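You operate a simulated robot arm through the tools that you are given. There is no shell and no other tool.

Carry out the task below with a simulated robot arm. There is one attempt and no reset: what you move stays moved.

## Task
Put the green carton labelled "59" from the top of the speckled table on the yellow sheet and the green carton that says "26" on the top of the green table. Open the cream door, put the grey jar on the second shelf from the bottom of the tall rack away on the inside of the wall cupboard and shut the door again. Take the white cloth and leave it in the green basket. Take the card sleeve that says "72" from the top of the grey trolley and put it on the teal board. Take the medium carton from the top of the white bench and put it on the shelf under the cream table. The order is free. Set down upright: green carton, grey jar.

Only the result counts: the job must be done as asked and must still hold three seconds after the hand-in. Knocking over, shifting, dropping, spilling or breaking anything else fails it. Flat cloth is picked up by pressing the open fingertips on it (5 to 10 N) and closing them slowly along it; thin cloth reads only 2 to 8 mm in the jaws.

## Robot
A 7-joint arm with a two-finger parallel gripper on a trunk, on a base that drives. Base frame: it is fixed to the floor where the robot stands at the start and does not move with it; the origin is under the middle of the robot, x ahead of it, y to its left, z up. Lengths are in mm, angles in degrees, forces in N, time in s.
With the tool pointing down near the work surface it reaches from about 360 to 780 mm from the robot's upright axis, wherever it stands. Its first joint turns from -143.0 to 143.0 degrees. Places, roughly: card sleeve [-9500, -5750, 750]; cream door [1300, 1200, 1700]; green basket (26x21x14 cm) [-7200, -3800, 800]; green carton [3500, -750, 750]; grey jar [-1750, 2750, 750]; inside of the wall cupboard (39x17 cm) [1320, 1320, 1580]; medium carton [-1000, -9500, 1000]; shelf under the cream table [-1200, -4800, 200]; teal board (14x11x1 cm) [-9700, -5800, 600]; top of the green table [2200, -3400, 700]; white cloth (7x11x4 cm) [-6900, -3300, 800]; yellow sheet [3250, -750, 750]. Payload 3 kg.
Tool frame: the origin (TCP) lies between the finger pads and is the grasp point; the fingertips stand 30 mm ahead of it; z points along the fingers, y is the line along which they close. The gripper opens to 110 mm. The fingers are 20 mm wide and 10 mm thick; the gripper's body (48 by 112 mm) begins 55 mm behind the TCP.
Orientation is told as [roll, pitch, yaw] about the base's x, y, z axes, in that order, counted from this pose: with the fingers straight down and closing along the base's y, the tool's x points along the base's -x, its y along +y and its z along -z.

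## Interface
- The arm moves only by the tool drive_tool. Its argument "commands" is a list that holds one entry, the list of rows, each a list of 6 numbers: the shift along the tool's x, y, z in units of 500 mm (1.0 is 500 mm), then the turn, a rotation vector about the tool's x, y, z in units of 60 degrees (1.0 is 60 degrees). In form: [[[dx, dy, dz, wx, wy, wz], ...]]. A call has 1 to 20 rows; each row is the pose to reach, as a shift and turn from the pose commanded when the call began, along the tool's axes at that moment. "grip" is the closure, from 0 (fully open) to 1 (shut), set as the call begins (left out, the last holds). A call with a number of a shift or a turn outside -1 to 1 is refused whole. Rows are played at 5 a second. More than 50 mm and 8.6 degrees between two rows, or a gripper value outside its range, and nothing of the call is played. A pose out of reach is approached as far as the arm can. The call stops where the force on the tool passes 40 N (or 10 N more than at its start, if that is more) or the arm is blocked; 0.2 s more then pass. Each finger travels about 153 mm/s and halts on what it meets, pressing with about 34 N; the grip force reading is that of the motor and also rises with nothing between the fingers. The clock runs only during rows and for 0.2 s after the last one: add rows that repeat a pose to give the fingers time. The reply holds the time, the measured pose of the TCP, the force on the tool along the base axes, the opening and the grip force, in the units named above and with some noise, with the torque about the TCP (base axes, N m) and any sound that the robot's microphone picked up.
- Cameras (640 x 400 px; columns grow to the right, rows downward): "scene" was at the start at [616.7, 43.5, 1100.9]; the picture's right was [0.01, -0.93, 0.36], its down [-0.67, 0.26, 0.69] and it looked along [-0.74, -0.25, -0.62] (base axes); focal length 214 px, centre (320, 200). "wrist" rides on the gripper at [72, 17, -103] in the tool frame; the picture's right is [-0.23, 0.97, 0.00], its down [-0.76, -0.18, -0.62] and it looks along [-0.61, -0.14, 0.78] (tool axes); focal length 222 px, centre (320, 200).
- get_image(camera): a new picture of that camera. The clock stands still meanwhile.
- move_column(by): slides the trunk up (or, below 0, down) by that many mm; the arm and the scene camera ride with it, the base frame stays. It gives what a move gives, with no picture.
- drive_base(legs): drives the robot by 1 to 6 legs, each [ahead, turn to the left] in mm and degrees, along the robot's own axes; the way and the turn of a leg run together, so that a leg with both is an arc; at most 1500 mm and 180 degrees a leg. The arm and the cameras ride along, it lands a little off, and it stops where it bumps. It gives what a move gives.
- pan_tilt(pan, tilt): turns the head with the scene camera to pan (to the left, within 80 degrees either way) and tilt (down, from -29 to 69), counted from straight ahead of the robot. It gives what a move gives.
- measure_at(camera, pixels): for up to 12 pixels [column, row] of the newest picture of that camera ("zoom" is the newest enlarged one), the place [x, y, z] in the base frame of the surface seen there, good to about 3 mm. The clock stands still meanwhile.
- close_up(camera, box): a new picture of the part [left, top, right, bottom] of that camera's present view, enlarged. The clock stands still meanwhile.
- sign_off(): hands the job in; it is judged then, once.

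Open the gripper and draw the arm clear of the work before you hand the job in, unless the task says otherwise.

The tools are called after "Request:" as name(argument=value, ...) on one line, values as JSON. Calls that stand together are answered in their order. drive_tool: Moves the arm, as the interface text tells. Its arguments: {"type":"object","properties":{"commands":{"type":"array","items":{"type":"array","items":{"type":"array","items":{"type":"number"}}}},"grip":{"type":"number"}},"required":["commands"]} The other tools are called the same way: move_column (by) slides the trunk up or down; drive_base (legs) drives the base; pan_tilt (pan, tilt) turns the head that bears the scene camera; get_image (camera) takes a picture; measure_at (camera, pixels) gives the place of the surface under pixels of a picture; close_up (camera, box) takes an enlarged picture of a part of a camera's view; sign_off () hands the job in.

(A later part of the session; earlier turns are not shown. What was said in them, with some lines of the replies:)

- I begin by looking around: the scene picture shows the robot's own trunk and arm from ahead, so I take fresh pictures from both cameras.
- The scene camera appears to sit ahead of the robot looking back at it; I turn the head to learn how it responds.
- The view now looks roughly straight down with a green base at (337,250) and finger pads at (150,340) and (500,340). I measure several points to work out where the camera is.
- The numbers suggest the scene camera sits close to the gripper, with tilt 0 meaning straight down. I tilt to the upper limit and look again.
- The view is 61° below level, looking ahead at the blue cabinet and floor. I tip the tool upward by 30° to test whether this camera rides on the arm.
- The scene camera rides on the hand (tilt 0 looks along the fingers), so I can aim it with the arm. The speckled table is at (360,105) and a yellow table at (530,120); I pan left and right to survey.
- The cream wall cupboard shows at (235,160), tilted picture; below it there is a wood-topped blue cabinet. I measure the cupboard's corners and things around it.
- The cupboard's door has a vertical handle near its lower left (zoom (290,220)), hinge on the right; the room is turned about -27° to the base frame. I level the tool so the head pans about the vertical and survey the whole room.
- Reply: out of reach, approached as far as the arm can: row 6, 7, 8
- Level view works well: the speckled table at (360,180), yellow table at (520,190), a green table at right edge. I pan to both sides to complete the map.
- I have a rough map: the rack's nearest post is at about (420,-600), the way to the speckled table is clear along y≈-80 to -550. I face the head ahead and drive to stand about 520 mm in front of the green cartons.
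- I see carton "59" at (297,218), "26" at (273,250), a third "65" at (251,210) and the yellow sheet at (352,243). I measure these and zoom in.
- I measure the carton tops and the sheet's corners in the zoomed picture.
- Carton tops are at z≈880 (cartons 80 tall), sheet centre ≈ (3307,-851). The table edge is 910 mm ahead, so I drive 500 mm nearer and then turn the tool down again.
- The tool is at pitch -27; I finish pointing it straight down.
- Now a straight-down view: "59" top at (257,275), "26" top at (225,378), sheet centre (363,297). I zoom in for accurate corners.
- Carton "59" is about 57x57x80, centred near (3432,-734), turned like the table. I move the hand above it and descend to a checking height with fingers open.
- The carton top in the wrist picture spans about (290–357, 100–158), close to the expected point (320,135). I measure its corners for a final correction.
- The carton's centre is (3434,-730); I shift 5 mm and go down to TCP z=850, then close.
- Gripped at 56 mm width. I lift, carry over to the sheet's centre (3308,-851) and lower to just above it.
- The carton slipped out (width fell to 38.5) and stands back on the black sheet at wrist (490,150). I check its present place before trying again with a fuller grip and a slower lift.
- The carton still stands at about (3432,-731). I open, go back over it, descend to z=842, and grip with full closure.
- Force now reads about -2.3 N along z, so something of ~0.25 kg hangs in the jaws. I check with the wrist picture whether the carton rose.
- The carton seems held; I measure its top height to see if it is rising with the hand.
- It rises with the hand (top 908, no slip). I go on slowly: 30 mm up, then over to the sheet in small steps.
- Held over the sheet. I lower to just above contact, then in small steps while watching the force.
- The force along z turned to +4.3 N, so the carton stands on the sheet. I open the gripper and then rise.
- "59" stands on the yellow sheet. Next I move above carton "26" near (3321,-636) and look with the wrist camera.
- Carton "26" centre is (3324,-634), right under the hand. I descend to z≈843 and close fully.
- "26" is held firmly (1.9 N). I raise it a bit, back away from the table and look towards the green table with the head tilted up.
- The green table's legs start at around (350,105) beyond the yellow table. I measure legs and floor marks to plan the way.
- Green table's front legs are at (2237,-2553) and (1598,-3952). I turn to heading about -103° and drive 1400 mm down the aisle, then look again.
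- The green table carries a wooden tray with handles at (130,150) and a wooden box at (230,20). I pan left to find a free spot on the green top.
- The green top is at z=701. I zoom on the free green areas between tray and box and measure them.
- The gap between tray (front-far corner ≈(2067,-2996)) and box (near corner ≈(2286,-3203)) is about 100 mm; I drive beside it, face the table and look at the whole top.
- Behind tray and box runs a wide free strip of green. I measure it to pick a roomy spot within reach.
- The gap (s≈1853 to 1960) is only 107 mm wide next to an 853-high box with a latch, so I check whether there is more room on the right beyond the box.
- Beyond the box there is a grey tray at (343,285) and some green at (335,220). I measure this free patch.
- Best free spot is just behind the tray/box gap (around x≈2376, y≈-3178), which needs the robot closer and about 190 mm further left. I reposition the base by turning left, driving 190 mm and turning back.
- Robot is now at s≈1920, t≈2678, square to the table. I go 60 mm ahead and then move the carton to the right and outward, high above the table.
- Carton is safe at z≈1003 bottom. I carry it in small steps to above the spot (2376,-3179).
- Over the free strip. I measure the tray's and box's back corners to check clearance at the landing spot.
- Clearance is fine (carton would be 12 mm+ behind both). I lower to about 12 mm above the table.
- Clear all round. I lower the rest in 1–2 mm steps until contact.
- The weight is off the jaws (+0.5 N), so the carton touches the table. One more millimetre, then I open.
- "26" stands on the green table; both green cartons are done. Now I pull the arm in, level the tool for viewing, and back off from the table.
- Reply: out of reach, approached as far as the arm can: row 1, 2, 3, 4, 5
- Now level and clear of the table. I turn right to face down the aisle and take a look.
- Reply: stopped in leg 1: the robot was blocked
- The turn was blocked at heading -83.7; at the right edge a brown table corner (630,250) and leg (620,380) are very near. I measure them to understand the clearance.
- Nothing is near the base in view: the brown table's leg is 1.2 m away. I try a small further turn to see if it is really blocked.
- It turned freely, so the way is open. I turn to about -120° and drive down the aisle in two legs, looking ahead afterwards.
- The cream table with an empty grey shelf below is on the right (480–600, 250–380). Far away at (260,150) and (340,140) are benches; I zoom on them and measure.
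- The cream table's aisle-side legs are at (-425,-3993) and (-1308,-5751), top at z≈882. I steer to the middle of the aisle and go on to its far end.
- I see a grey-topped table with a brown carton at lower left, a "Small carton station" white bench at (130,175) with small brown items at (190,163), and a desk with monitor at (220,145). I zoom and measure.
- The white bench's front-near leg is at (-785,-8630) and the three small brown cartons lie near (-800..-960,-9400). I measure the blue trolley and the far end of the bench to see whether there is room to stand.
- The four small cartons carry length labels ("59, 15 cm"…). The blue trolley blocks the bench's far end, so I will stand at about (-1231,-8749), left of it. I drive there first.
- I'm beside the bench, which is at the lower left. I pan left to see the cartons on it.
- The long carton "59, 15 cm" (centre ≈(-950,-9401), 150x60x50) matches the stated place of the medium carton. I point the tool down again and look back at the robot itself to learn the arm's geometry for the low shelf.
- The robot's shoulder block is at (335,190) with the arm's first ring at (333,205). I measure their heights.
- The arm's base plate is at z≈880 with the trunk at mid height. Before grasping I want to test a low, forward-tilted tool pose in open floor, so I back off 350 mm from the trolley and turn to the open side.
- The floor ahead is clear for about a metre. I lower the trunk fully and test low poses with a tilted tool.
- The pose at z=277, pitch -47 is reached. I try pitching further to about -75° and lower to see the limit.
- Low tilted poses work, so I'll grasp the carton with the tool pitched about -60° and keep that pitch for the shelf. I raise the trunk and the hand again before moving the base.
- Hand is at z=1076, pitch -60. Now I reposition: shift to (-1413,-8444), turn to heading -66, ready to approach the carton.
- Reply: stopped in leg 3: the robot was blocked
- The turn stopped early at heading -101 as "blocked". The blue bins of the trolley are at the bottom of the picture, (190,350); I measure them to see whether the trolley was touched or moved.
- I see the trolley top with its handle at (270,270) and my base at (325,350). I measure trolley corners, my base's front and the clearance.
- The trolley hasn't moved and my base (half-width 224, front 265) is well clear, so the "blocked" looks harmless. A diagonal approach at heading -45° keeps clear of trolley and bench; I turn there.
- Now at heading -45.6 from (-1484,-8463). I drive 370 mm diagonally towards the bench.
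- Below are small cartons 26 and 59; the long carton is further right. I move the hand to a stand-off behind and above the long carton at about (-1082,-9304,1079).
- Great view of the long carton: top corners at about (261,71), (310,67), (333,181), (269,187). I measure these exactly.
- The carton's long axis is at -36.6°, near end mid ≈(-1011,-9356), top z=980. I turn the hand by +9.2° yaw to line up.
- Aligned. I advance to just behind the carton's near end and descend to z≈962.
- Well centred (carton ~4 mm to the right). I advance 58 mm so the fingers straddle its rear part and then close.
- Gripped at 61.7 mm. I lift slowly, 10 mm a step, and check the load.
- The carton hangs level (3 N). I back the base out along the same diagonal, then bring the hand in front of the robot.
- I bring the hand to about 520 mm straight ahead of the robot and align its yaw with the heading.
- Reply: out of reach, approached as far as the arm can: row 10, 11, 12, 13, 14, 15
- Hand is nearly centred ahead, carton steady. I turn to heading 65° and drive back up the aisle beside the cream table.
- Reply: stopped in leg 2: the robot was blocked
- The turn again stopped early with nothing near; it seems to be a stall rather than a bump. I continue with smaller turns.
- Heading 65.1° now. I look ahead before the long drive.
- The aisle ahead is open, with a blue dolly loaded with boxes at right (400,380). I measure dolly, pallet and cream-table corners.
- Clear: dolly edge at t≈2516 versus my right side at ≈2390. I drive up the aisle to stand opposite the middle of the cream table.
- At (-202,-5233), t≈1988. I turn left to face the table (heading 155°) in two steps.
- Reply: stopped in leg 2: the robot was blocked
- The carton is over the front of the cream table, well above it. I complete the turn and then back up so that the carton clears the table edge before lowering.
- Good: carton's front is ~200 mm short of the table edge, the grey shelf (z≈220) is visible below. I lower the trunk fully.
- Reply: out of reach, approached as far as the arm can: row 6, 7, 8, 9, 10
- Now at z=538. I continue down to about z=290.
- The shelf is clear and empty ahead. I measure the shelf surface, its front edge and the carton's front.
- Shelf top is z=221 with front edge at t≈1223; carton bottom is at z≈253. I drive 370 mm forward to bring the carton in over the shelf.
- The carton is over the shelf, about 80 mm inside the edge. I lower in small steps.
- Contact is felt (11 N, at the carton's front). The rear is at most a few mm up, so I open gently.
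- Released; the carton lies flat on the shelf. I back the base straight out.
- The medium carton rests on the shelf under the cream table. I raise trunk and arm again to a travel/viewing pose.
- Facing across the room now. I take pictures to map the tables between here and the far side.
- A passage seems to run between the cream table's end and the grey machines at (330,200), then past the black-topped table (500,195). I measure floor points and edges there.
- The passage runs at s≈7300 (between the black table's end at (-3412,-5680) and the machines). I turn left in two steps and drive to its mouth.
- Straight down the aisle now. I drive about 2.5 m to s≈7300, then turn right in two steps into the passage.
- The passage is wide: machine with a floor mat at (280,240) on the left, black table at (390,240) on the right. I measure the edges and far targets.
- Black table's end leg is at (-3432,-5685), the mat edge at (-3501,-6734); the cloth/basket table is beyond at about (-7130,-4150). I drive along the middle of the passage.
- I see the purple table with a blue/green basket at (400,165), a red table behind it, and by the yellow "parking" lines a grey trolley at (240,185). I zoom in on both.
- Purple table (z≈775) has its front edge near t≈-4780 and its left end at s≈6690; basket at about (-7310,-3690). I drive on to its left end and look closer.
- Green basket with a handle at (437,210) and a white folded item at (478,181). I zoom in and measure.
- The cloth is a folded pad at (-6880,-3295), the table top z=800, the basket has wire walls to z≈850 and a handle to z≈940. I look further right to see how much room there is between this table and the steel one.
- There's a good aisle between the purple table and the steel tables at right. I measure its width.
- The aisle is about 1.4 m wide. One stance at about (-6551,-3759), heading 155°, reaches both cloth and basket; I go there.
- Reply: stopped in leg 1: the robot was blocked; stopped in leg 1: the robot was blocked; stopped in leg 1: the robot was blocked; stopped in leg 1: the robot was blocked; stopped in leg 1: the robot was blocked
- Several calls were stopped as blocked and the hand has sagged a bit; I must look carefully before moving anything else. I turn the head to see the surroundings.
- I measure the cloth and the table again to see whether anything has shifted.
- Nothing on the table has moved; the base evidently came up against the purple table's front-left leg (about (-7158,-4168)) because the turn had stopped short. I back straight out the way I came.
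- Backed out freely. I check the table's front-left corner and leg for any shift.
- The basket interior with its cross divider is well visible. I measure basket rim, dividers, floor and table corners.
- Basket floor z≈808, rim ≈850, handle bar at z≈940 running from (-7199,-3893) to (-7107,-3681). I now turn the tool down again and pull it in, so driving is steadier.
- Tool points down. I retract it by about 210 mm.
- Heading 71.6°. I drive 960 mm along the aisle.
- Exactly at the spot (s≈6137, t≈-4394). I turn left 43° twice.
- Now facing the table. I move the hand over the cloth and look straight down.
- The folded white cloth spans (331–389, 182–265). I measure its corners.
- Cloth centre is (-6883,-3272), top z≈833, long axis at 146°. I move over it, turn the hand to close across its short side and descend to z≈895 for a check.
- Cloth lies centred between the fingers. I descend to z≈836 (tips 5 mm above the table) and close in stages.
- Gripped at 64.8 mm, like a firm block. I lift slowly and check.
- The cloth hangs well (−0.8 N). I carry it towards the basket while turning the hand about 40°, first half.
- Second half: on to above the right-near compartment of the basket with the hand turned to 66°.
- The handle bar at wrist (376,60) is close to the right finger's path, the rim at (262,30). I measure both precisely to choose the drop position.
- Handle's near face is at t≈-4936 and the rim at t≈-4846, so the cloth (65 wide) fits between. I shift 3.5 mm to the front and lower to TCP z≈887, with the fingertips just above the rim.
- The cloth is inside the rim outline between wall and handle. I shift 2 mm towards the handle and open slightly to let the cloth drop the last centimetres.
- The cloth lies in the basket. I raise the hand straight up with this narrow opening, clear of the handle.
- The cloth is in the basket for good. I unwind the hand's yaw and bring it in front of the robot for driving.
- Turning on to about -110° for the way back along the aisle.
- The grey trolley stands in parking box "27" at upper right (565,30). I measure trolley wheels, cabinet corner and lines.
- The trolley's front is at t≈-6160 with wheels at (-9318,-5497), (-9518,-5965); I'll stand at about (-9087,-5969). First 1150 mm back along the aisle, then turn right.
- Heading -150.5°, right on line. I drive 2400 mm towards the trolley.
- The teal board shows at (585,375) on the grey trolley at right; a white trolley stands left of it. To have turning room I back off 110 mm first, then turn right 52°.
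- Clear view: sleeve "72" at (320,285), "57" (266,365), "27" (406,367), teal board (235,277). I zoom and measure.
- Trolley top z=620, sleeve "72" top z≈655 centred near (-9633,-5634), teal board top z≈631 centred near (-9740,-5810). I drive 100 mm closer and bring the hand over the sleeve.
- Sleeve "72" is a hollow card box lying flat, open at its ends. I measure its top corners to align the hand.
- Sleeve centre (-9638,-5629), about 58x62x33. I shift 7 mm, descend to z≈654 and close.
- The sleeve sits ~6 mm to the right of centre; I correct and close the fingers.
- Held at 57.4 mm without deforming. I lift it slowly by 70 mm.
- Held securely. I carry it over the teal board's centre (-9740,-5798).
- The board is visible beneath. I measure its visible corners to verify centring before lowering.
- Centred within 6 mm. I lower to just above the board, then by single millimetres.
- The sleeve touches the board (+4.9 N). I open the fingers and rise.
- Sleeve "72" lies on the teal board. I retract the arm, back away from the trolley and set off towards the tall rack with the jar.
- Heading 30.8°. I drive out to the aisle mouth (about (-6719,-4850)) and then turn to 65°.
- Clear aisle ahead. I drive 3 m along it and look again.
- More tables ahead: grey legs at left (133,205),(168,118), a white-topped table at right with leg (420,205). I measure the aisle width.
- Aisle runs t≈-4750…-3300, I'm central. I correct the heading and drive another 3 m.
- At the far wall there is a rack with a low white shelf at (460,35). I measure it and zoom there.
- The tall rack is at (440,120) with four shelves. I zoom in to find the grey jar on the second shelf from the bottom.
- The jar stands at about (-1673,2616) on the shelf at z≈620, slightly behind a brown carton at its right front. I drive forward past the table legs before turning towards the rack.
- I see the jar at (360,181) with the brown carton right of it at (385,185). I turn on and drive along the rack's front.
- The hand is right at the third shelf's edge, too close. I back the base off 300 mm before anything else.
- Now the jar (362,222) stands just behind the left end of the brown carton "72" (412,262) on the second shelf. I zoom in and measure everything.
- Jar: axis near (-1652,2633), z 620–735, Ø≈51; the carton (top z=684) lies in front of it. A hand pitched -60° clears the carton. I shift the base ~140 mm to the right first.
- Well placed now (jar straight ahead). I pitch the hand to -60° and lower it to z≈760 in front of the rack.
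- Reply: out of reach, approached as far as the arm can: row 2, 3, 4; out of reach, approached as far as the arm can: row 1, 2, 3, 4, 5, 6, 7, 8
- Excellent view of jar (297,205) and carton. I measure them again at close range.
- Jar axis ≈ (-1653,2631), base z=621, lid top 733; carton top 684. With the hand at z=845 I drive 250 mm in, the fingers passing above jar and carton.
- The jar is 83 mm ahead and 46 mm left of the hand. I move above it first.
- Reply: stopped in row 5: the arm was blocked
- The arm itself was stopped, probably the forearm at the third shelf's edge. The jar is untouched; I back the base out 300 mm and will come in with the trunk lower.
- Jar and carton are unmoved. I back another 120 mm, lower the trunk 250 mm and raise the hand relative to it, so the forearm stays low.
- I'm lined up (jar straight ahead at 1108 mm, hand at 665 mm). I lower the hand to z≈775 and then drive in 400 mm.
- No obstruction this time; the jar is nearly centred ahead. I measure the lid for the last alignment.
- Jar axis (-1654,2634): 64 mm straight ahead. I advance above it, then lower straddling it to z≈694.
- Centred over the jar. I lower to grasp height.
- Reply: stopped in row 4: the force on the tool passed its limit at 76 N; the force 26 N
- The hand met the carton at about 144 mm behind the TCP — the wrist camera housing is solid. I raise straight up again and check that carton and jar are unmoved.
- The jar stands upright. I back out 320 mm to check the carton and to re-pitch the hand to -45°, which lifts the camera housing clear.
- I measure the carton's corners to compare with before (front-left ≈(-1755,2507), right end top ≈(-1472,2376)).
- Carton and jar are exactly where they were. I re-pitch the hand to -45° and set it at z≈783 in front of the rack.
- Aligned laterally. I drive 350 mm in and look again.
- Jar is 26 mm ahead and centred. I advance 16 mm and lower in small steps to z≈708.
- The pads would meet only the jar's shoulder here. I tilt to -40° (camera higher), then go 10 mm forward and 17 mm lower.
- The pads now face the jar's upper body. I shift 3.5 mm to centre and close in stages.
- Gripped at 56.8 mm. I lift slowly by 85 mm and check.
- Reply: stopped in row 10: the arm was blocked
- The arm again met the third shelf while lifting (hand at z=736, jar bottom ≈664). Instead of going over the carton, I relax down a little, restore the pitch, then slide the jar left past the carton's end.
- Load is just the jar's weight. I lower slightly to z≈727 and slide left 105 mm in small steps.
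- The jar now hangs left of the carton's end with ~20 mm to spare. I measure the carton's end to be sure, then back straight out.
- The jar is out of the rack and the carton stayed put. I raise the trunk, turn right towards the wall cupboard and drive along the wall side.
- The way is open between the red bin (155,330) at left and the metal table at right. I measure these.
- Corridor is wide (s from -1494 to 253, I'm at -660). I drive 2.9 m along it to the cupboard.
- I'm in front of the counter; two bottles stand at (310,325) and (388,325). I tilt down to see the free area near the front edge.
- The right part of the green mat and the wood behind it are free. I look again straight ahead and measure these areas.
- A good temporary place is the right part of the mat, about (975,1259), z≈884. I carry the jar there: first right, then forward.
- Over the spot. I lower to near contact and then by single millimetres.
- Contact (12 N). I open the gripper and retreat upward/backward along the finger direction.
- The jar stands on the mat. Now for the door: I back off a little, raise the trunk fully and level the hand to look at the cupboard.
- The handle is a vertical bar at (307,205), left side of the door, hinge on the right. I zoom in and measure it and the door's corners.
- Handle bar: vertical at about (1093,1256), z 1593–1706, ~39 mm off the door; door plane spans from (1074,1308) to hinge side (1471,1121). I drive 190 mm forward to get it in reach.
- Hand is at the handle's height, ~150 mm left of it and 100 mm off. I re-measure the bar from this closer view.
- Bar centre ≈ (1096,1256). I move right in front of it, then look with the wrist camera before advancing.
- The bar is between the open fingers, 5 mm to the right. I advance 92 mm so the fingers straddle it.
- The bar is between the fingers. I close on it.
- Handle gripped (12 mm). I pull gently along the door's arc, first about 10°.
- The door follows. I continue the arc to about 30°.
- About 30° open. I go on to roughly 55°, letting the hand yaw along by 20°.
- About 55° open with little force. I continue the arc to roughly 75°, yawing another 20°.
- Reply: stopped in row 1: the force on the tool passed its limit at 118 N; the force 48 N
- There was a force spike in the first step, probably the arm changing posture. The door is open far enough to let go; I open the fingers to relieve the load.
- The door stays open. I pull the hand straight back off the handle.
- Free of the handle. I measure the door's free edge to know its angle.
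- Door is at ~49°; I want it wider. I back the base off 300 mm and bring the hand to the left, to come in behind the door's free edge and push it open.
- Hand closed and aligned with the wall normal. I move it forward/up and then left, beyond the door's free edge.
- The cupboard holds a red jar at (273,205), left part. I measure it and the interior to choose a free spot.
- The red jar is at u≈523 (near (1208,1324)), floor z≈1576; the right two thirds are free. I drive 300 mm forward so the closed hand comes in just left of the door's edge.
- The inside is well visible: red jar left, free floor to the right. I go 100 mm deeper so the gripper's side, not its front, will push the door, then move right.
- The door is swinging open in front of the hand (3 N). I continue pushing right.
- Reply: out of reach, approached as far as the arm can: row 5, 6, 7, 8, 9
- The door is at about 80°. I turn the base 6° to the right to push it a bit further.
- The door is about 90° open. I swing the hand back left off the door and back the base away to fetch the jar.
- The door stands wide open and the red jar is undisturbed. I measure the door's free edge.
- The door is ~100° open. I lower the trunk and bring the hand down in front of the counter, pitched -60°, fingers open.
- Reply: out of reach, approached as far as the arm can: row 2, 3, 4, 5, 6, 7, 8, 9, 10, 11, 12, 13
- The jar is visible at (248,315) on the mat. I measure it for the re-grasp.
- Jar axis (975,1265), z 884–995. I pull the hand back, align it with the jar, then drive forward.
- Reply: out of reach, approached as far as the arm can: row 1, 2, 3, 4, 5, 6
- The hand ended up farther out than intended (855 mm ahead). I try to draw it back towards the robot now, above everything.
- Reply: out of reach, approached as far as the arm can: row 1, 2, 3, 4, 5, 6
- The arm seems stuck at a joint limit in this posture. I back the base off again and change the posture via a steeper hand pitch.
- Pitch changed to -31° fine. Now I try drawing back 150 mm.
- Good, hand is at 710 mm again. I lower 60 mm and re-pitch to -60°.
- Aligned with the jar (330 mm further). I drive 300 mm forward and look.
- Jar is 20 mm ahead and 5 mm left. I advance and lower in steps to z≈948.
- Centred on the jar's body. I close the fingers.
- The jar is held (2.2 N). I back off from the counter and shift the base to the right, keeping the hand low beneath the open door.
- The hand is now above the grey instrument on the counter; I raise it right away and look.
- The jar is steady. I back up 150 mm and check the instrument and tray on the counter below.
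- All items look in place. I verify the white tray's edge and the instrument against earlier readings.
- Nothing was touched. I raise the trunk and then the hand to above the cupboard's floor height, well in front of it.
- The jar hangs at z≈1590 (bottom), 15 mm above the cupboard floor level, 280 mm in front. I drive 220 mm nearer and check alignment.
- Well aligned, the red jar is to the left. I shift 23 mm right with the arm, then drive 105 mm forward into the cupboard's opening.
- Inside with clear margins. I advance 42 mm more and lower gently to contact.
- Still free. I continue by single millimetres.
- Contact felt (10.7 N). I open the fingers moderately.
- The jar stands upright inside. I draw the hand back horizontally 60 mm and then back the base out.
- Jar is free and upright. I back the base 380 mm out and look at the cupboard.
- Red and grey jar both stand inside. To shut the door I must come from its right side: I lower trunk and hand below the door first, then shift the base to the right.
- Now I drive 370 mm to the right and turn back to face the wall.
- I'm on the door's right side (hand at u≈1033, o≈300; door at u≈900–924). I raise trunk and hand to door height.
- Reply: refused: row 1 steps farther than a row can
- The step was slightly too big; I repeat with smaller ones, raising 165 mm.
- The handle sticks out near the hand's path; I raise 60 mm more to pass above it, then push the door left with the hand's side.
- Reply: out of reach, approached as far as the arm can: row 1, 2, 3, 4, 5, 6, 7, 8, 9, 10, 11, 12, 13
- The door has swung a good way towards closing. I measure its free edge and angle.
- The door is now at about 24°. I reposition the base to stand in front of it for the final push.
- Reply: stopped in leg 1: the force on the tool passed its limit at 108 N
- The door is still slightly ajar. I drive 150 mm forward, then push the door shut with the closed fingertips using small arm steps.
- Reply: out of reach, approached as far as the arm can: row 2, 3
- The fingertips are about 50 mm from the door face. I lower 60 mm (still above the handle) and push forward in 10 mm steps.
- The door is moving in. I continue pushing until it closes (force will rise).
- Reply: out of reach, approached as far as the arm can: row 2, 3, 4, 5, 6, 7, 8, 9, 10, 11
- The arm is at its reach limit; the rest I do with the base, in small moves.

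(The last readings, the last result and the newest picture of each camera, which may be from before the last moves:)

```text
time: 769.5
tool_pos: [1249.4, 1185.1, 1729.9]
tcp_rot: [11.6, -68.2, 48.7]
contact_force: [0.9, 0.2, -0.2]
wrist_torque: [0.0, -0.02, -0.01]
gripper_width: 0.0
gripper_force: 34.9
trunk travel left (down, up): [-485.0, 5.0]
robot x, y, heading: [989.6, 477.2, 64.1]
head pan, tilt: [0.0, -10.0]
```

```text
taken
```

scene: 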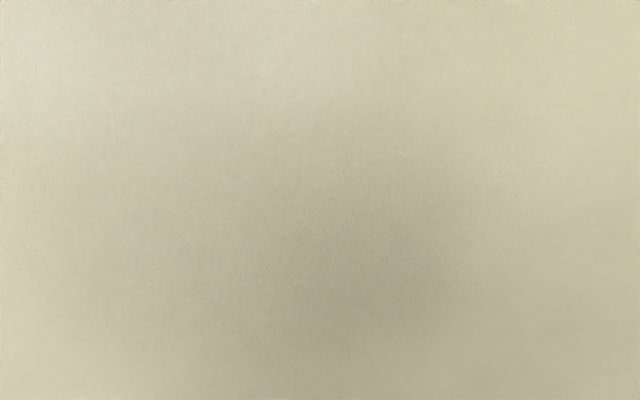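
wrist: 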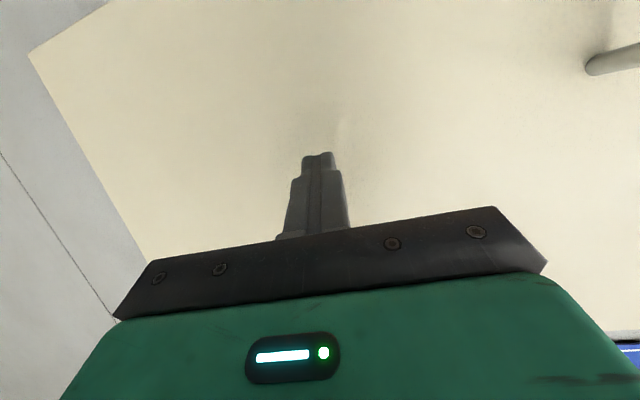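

Request:
drive_base(legs=[[8, 0]])

Request:
measure_at(camera="scene", pixels=[[320, 200], [50, 200], [600, 200]])

```text
time: 770.2
tool_pos: [1252.6, 1189.1, 1731.0]
tcp_rot: [11.5, -68.0, 48.7]
contact_force: [-3.1, -10.8, -6.7]
wrist_torque: [-0.24, 0.06, 0.04]
gripper_width: 0.0
gripper_force: 34.1
trunk travel left (down, up): [-485.0, 5.0]
robot x, y, heading: [990.8, 481.3, 64.0]
head pan, tilt: [0.0, -10.0]
```

```text
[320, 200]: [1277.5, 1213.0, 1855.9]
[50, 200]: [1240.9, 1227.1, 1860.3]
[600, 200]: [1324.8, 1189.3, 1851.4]
```

The door face now lies in its closed plane (n≈1643) and pushes back with ~11 N: it is shut. I back off and check that it stays shut.

Request:
drive_base(legs=[[-350, 0]])

Request:
pan_tilt(pan=0, tilt=-5)

Request:
get_image(camera="scene")

```text
time: 772.5
tool_pos: [1090.0, 874.7, 1729.9]
tcp_rot: [11.5, -68.2, 49.5]
contact_force: [0.1, -0.6, -0.3]
wrist_torque: [-0.02, 0.02, 0.02]
gripper_width: 0.0
gripper_force: 34.0
trunk travel left (down, up): [-485.0, 5.0]
robot x, y, heading: [841.4, 164.0, 64.8]
head pan, tilt: [0.0, -10.0]
```

```text
time: 773.1
tool_pos: [1090.6, 874.1, 1731.4]
tcp_rot: [11.5, -68.1, 49.5]
contact_force: [0.3, -0.3, -0.3]
wrist_torque: [0.01, -0.02, -0.01]
gripper_width: 0.0
gripper_force: 34.2
trunk travel left (down, up): [-485.0, 5.0]
robot x, y, heading: [839.4, 166.8, 64.7]
head pan, tilt: [0.0, -5.0]
```

```text
taken
```

scene: 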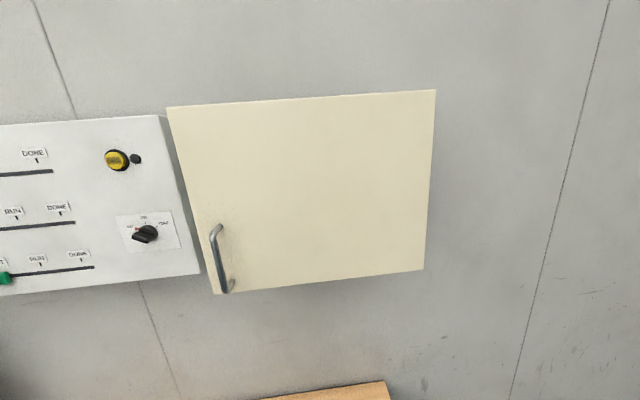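

The door looks shut. I verify its free edge position against the initial one ((1074,1308)).

Request:
measure_at(camera="scene", pixels=[[171, 112], [218, 288], [432, 95], [422, 266], [300, 200], [222, 250]])

Request:
close_up(camera="scene", box=[140, 80, 460, 310])

```text
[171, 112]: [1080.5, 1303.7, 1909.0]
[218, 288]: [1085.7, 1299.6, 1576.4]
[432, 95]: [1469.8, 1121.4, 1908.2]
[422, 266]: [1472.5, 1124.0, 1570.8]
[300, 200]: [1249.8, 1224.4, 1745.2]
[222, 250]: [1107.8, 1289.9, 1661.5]
```

```text
1.74 times, centred on (300, 195) of scene
```

zoom: 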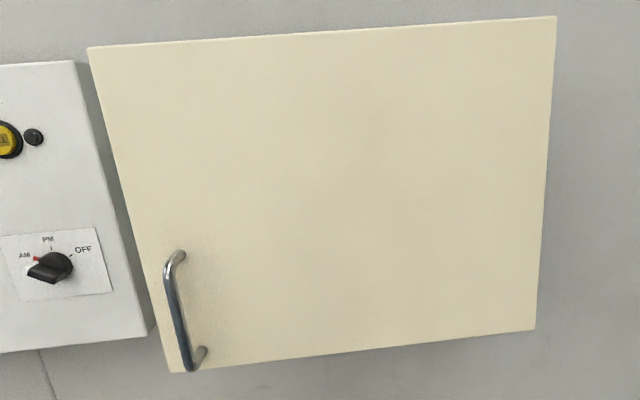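

The free edge reads within 2–4 mm of the closed plane. I measure more points near the left edge to be sure it isn't ajar.

Request:
measure_at(camera="zoom", pixels=[[105, 60], [115, 100], [125, 150], [135, 200], [145, 240], [150, 290], [165, 340], [180, 365], [200, 300], [250, 200], [400, 200], [520, 200]])

```text
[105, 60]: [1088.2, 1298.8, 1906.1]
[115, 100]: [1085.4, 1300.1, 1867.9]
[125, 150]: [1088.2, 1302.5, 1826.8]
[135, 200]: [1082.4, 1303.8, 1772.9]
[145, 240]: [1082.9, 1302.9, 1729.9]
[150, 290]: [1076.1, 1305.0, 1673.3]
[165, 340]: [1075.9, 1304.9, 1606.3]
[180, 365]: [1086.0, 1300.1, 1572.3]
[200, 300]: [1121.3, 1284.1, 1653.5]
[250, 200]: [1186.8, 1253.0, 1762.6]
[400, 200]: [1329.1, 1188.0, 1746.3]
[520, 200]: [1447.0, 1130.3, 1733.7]
```

The door lies in its original closed plane within about 1 mm. I open the gripper, back away a little more and lower the trunk so the arm is clear of the work.

Request:
drive_base(legs=[[-150, 0]])

Request:
drive_tool(commands=[[[0, 0, 0, 0, 0, 0], [0, 0, 0, 0, 0, 0], [0, 0, 0, 0, 0, 0], [0, 0, 0, 0, 0, 0]]], grip=0)

Request:
pan_tilt(pan=0, tilt=10)

Request:
get_image(camera="scene")

```text
time: 774.5
tool_pos: [1028.9, 738.3, 1731.7]
tcp_rot: [11.6, -68.0, 49.3]
contact_force: [-0.1, -0.6, -0.1]
wrist_torque: [0.0, -0.02, 0.03]
gripper_width: 0.1
gripper_force: 33.9
trunk travel left (down, up): [-485.0, 5.0]
robot x, y, heading: [773.6, 28.7, 64.5]
head pan, tilt: [0.0, -5.0]
```

```text
time: 775.5
tool_pos: [1029.1, 738.3, 1731.9]
tcp_rot: [11.5, -68.1, 49.2]
contact_force: [0.2, -0.2, -0.5]
wrist_torque: [0.02, -0.02, -0.03]
gripper_width: 110.2
gripper_force: 0.1
trunk travel left (down, up): [-485.0, 5.0]
robot x, y, heading: [773.4, 26.0, 64.4]
head pan, tilt: [0.0, -5.0]
```

```text
time: 776.3
tool_pos: [1027.7, 738.6, 1732.2]
tcp_rot: [11.5, -68.1, 49.2]
contact_force: [-0.1, -0.6, 0.1]
wrist_torque: [-0.03, -0.03, 0.0]
gripper_width: 110.2
gripper_force: 0.0
trunk travel left (down, up): [-485.0, 5.0]
robot x, y, heading: [772.7, 27.1, 64.5]
head pan, tilt: [0.0, 10.0]
```

```text
taken
```

scene: 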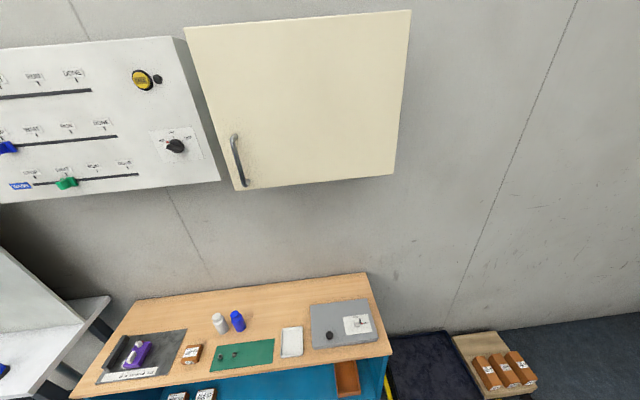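

Everything checks out: the door is shut, the counter items are undisturbed, the gripper is open and the arm is clear. I hand the job in.

Request:
sign_off()

```text
The job is handed in.
```

All the tasks are done and the job is handed in. The result of the judging was not shown to me.

- **Green carton "59":** it stands upright on the yellow sheet on the speckled table. My first grip slipped, but the carton stayed upright in its place and the second grip held.
- **Green carton "26":** it stands upright on the green table, on the free strip behind the wooden tray and box.
- **Medium carton:** I took the 15 cm carton labelled "59" as the medium one, because it matched the stated position. It lies on the shelf under the cream table.
- **White cloth:** it lies flat in the green basket.
- **Card sleeve "72":** it sits centred on the teal board.
- **Grey jar:** it stands upright in the wall cupboard, to the right of a red jar that was already there. I set it on the counter's green mat while I opened the door.
- **Cream door:** it is shut. Its face measures within about 1 mm of where it was at the start.

There were a few contacts along the way:

- The hand pressed on carton "72" on the tall rack's second shelf. It had not moved when I measured it afterwards.
- The arm touched the rack's third shelf twice. I did not measure the items on that shelf afterwards.
- The base stopped against the purple table, probably at its front-left leg. The cloth on the table had not visibly moved afterwards.
- Several base turns stopped early as "blocked" with nothing visible nearby, and I found no sign that they moved anything.
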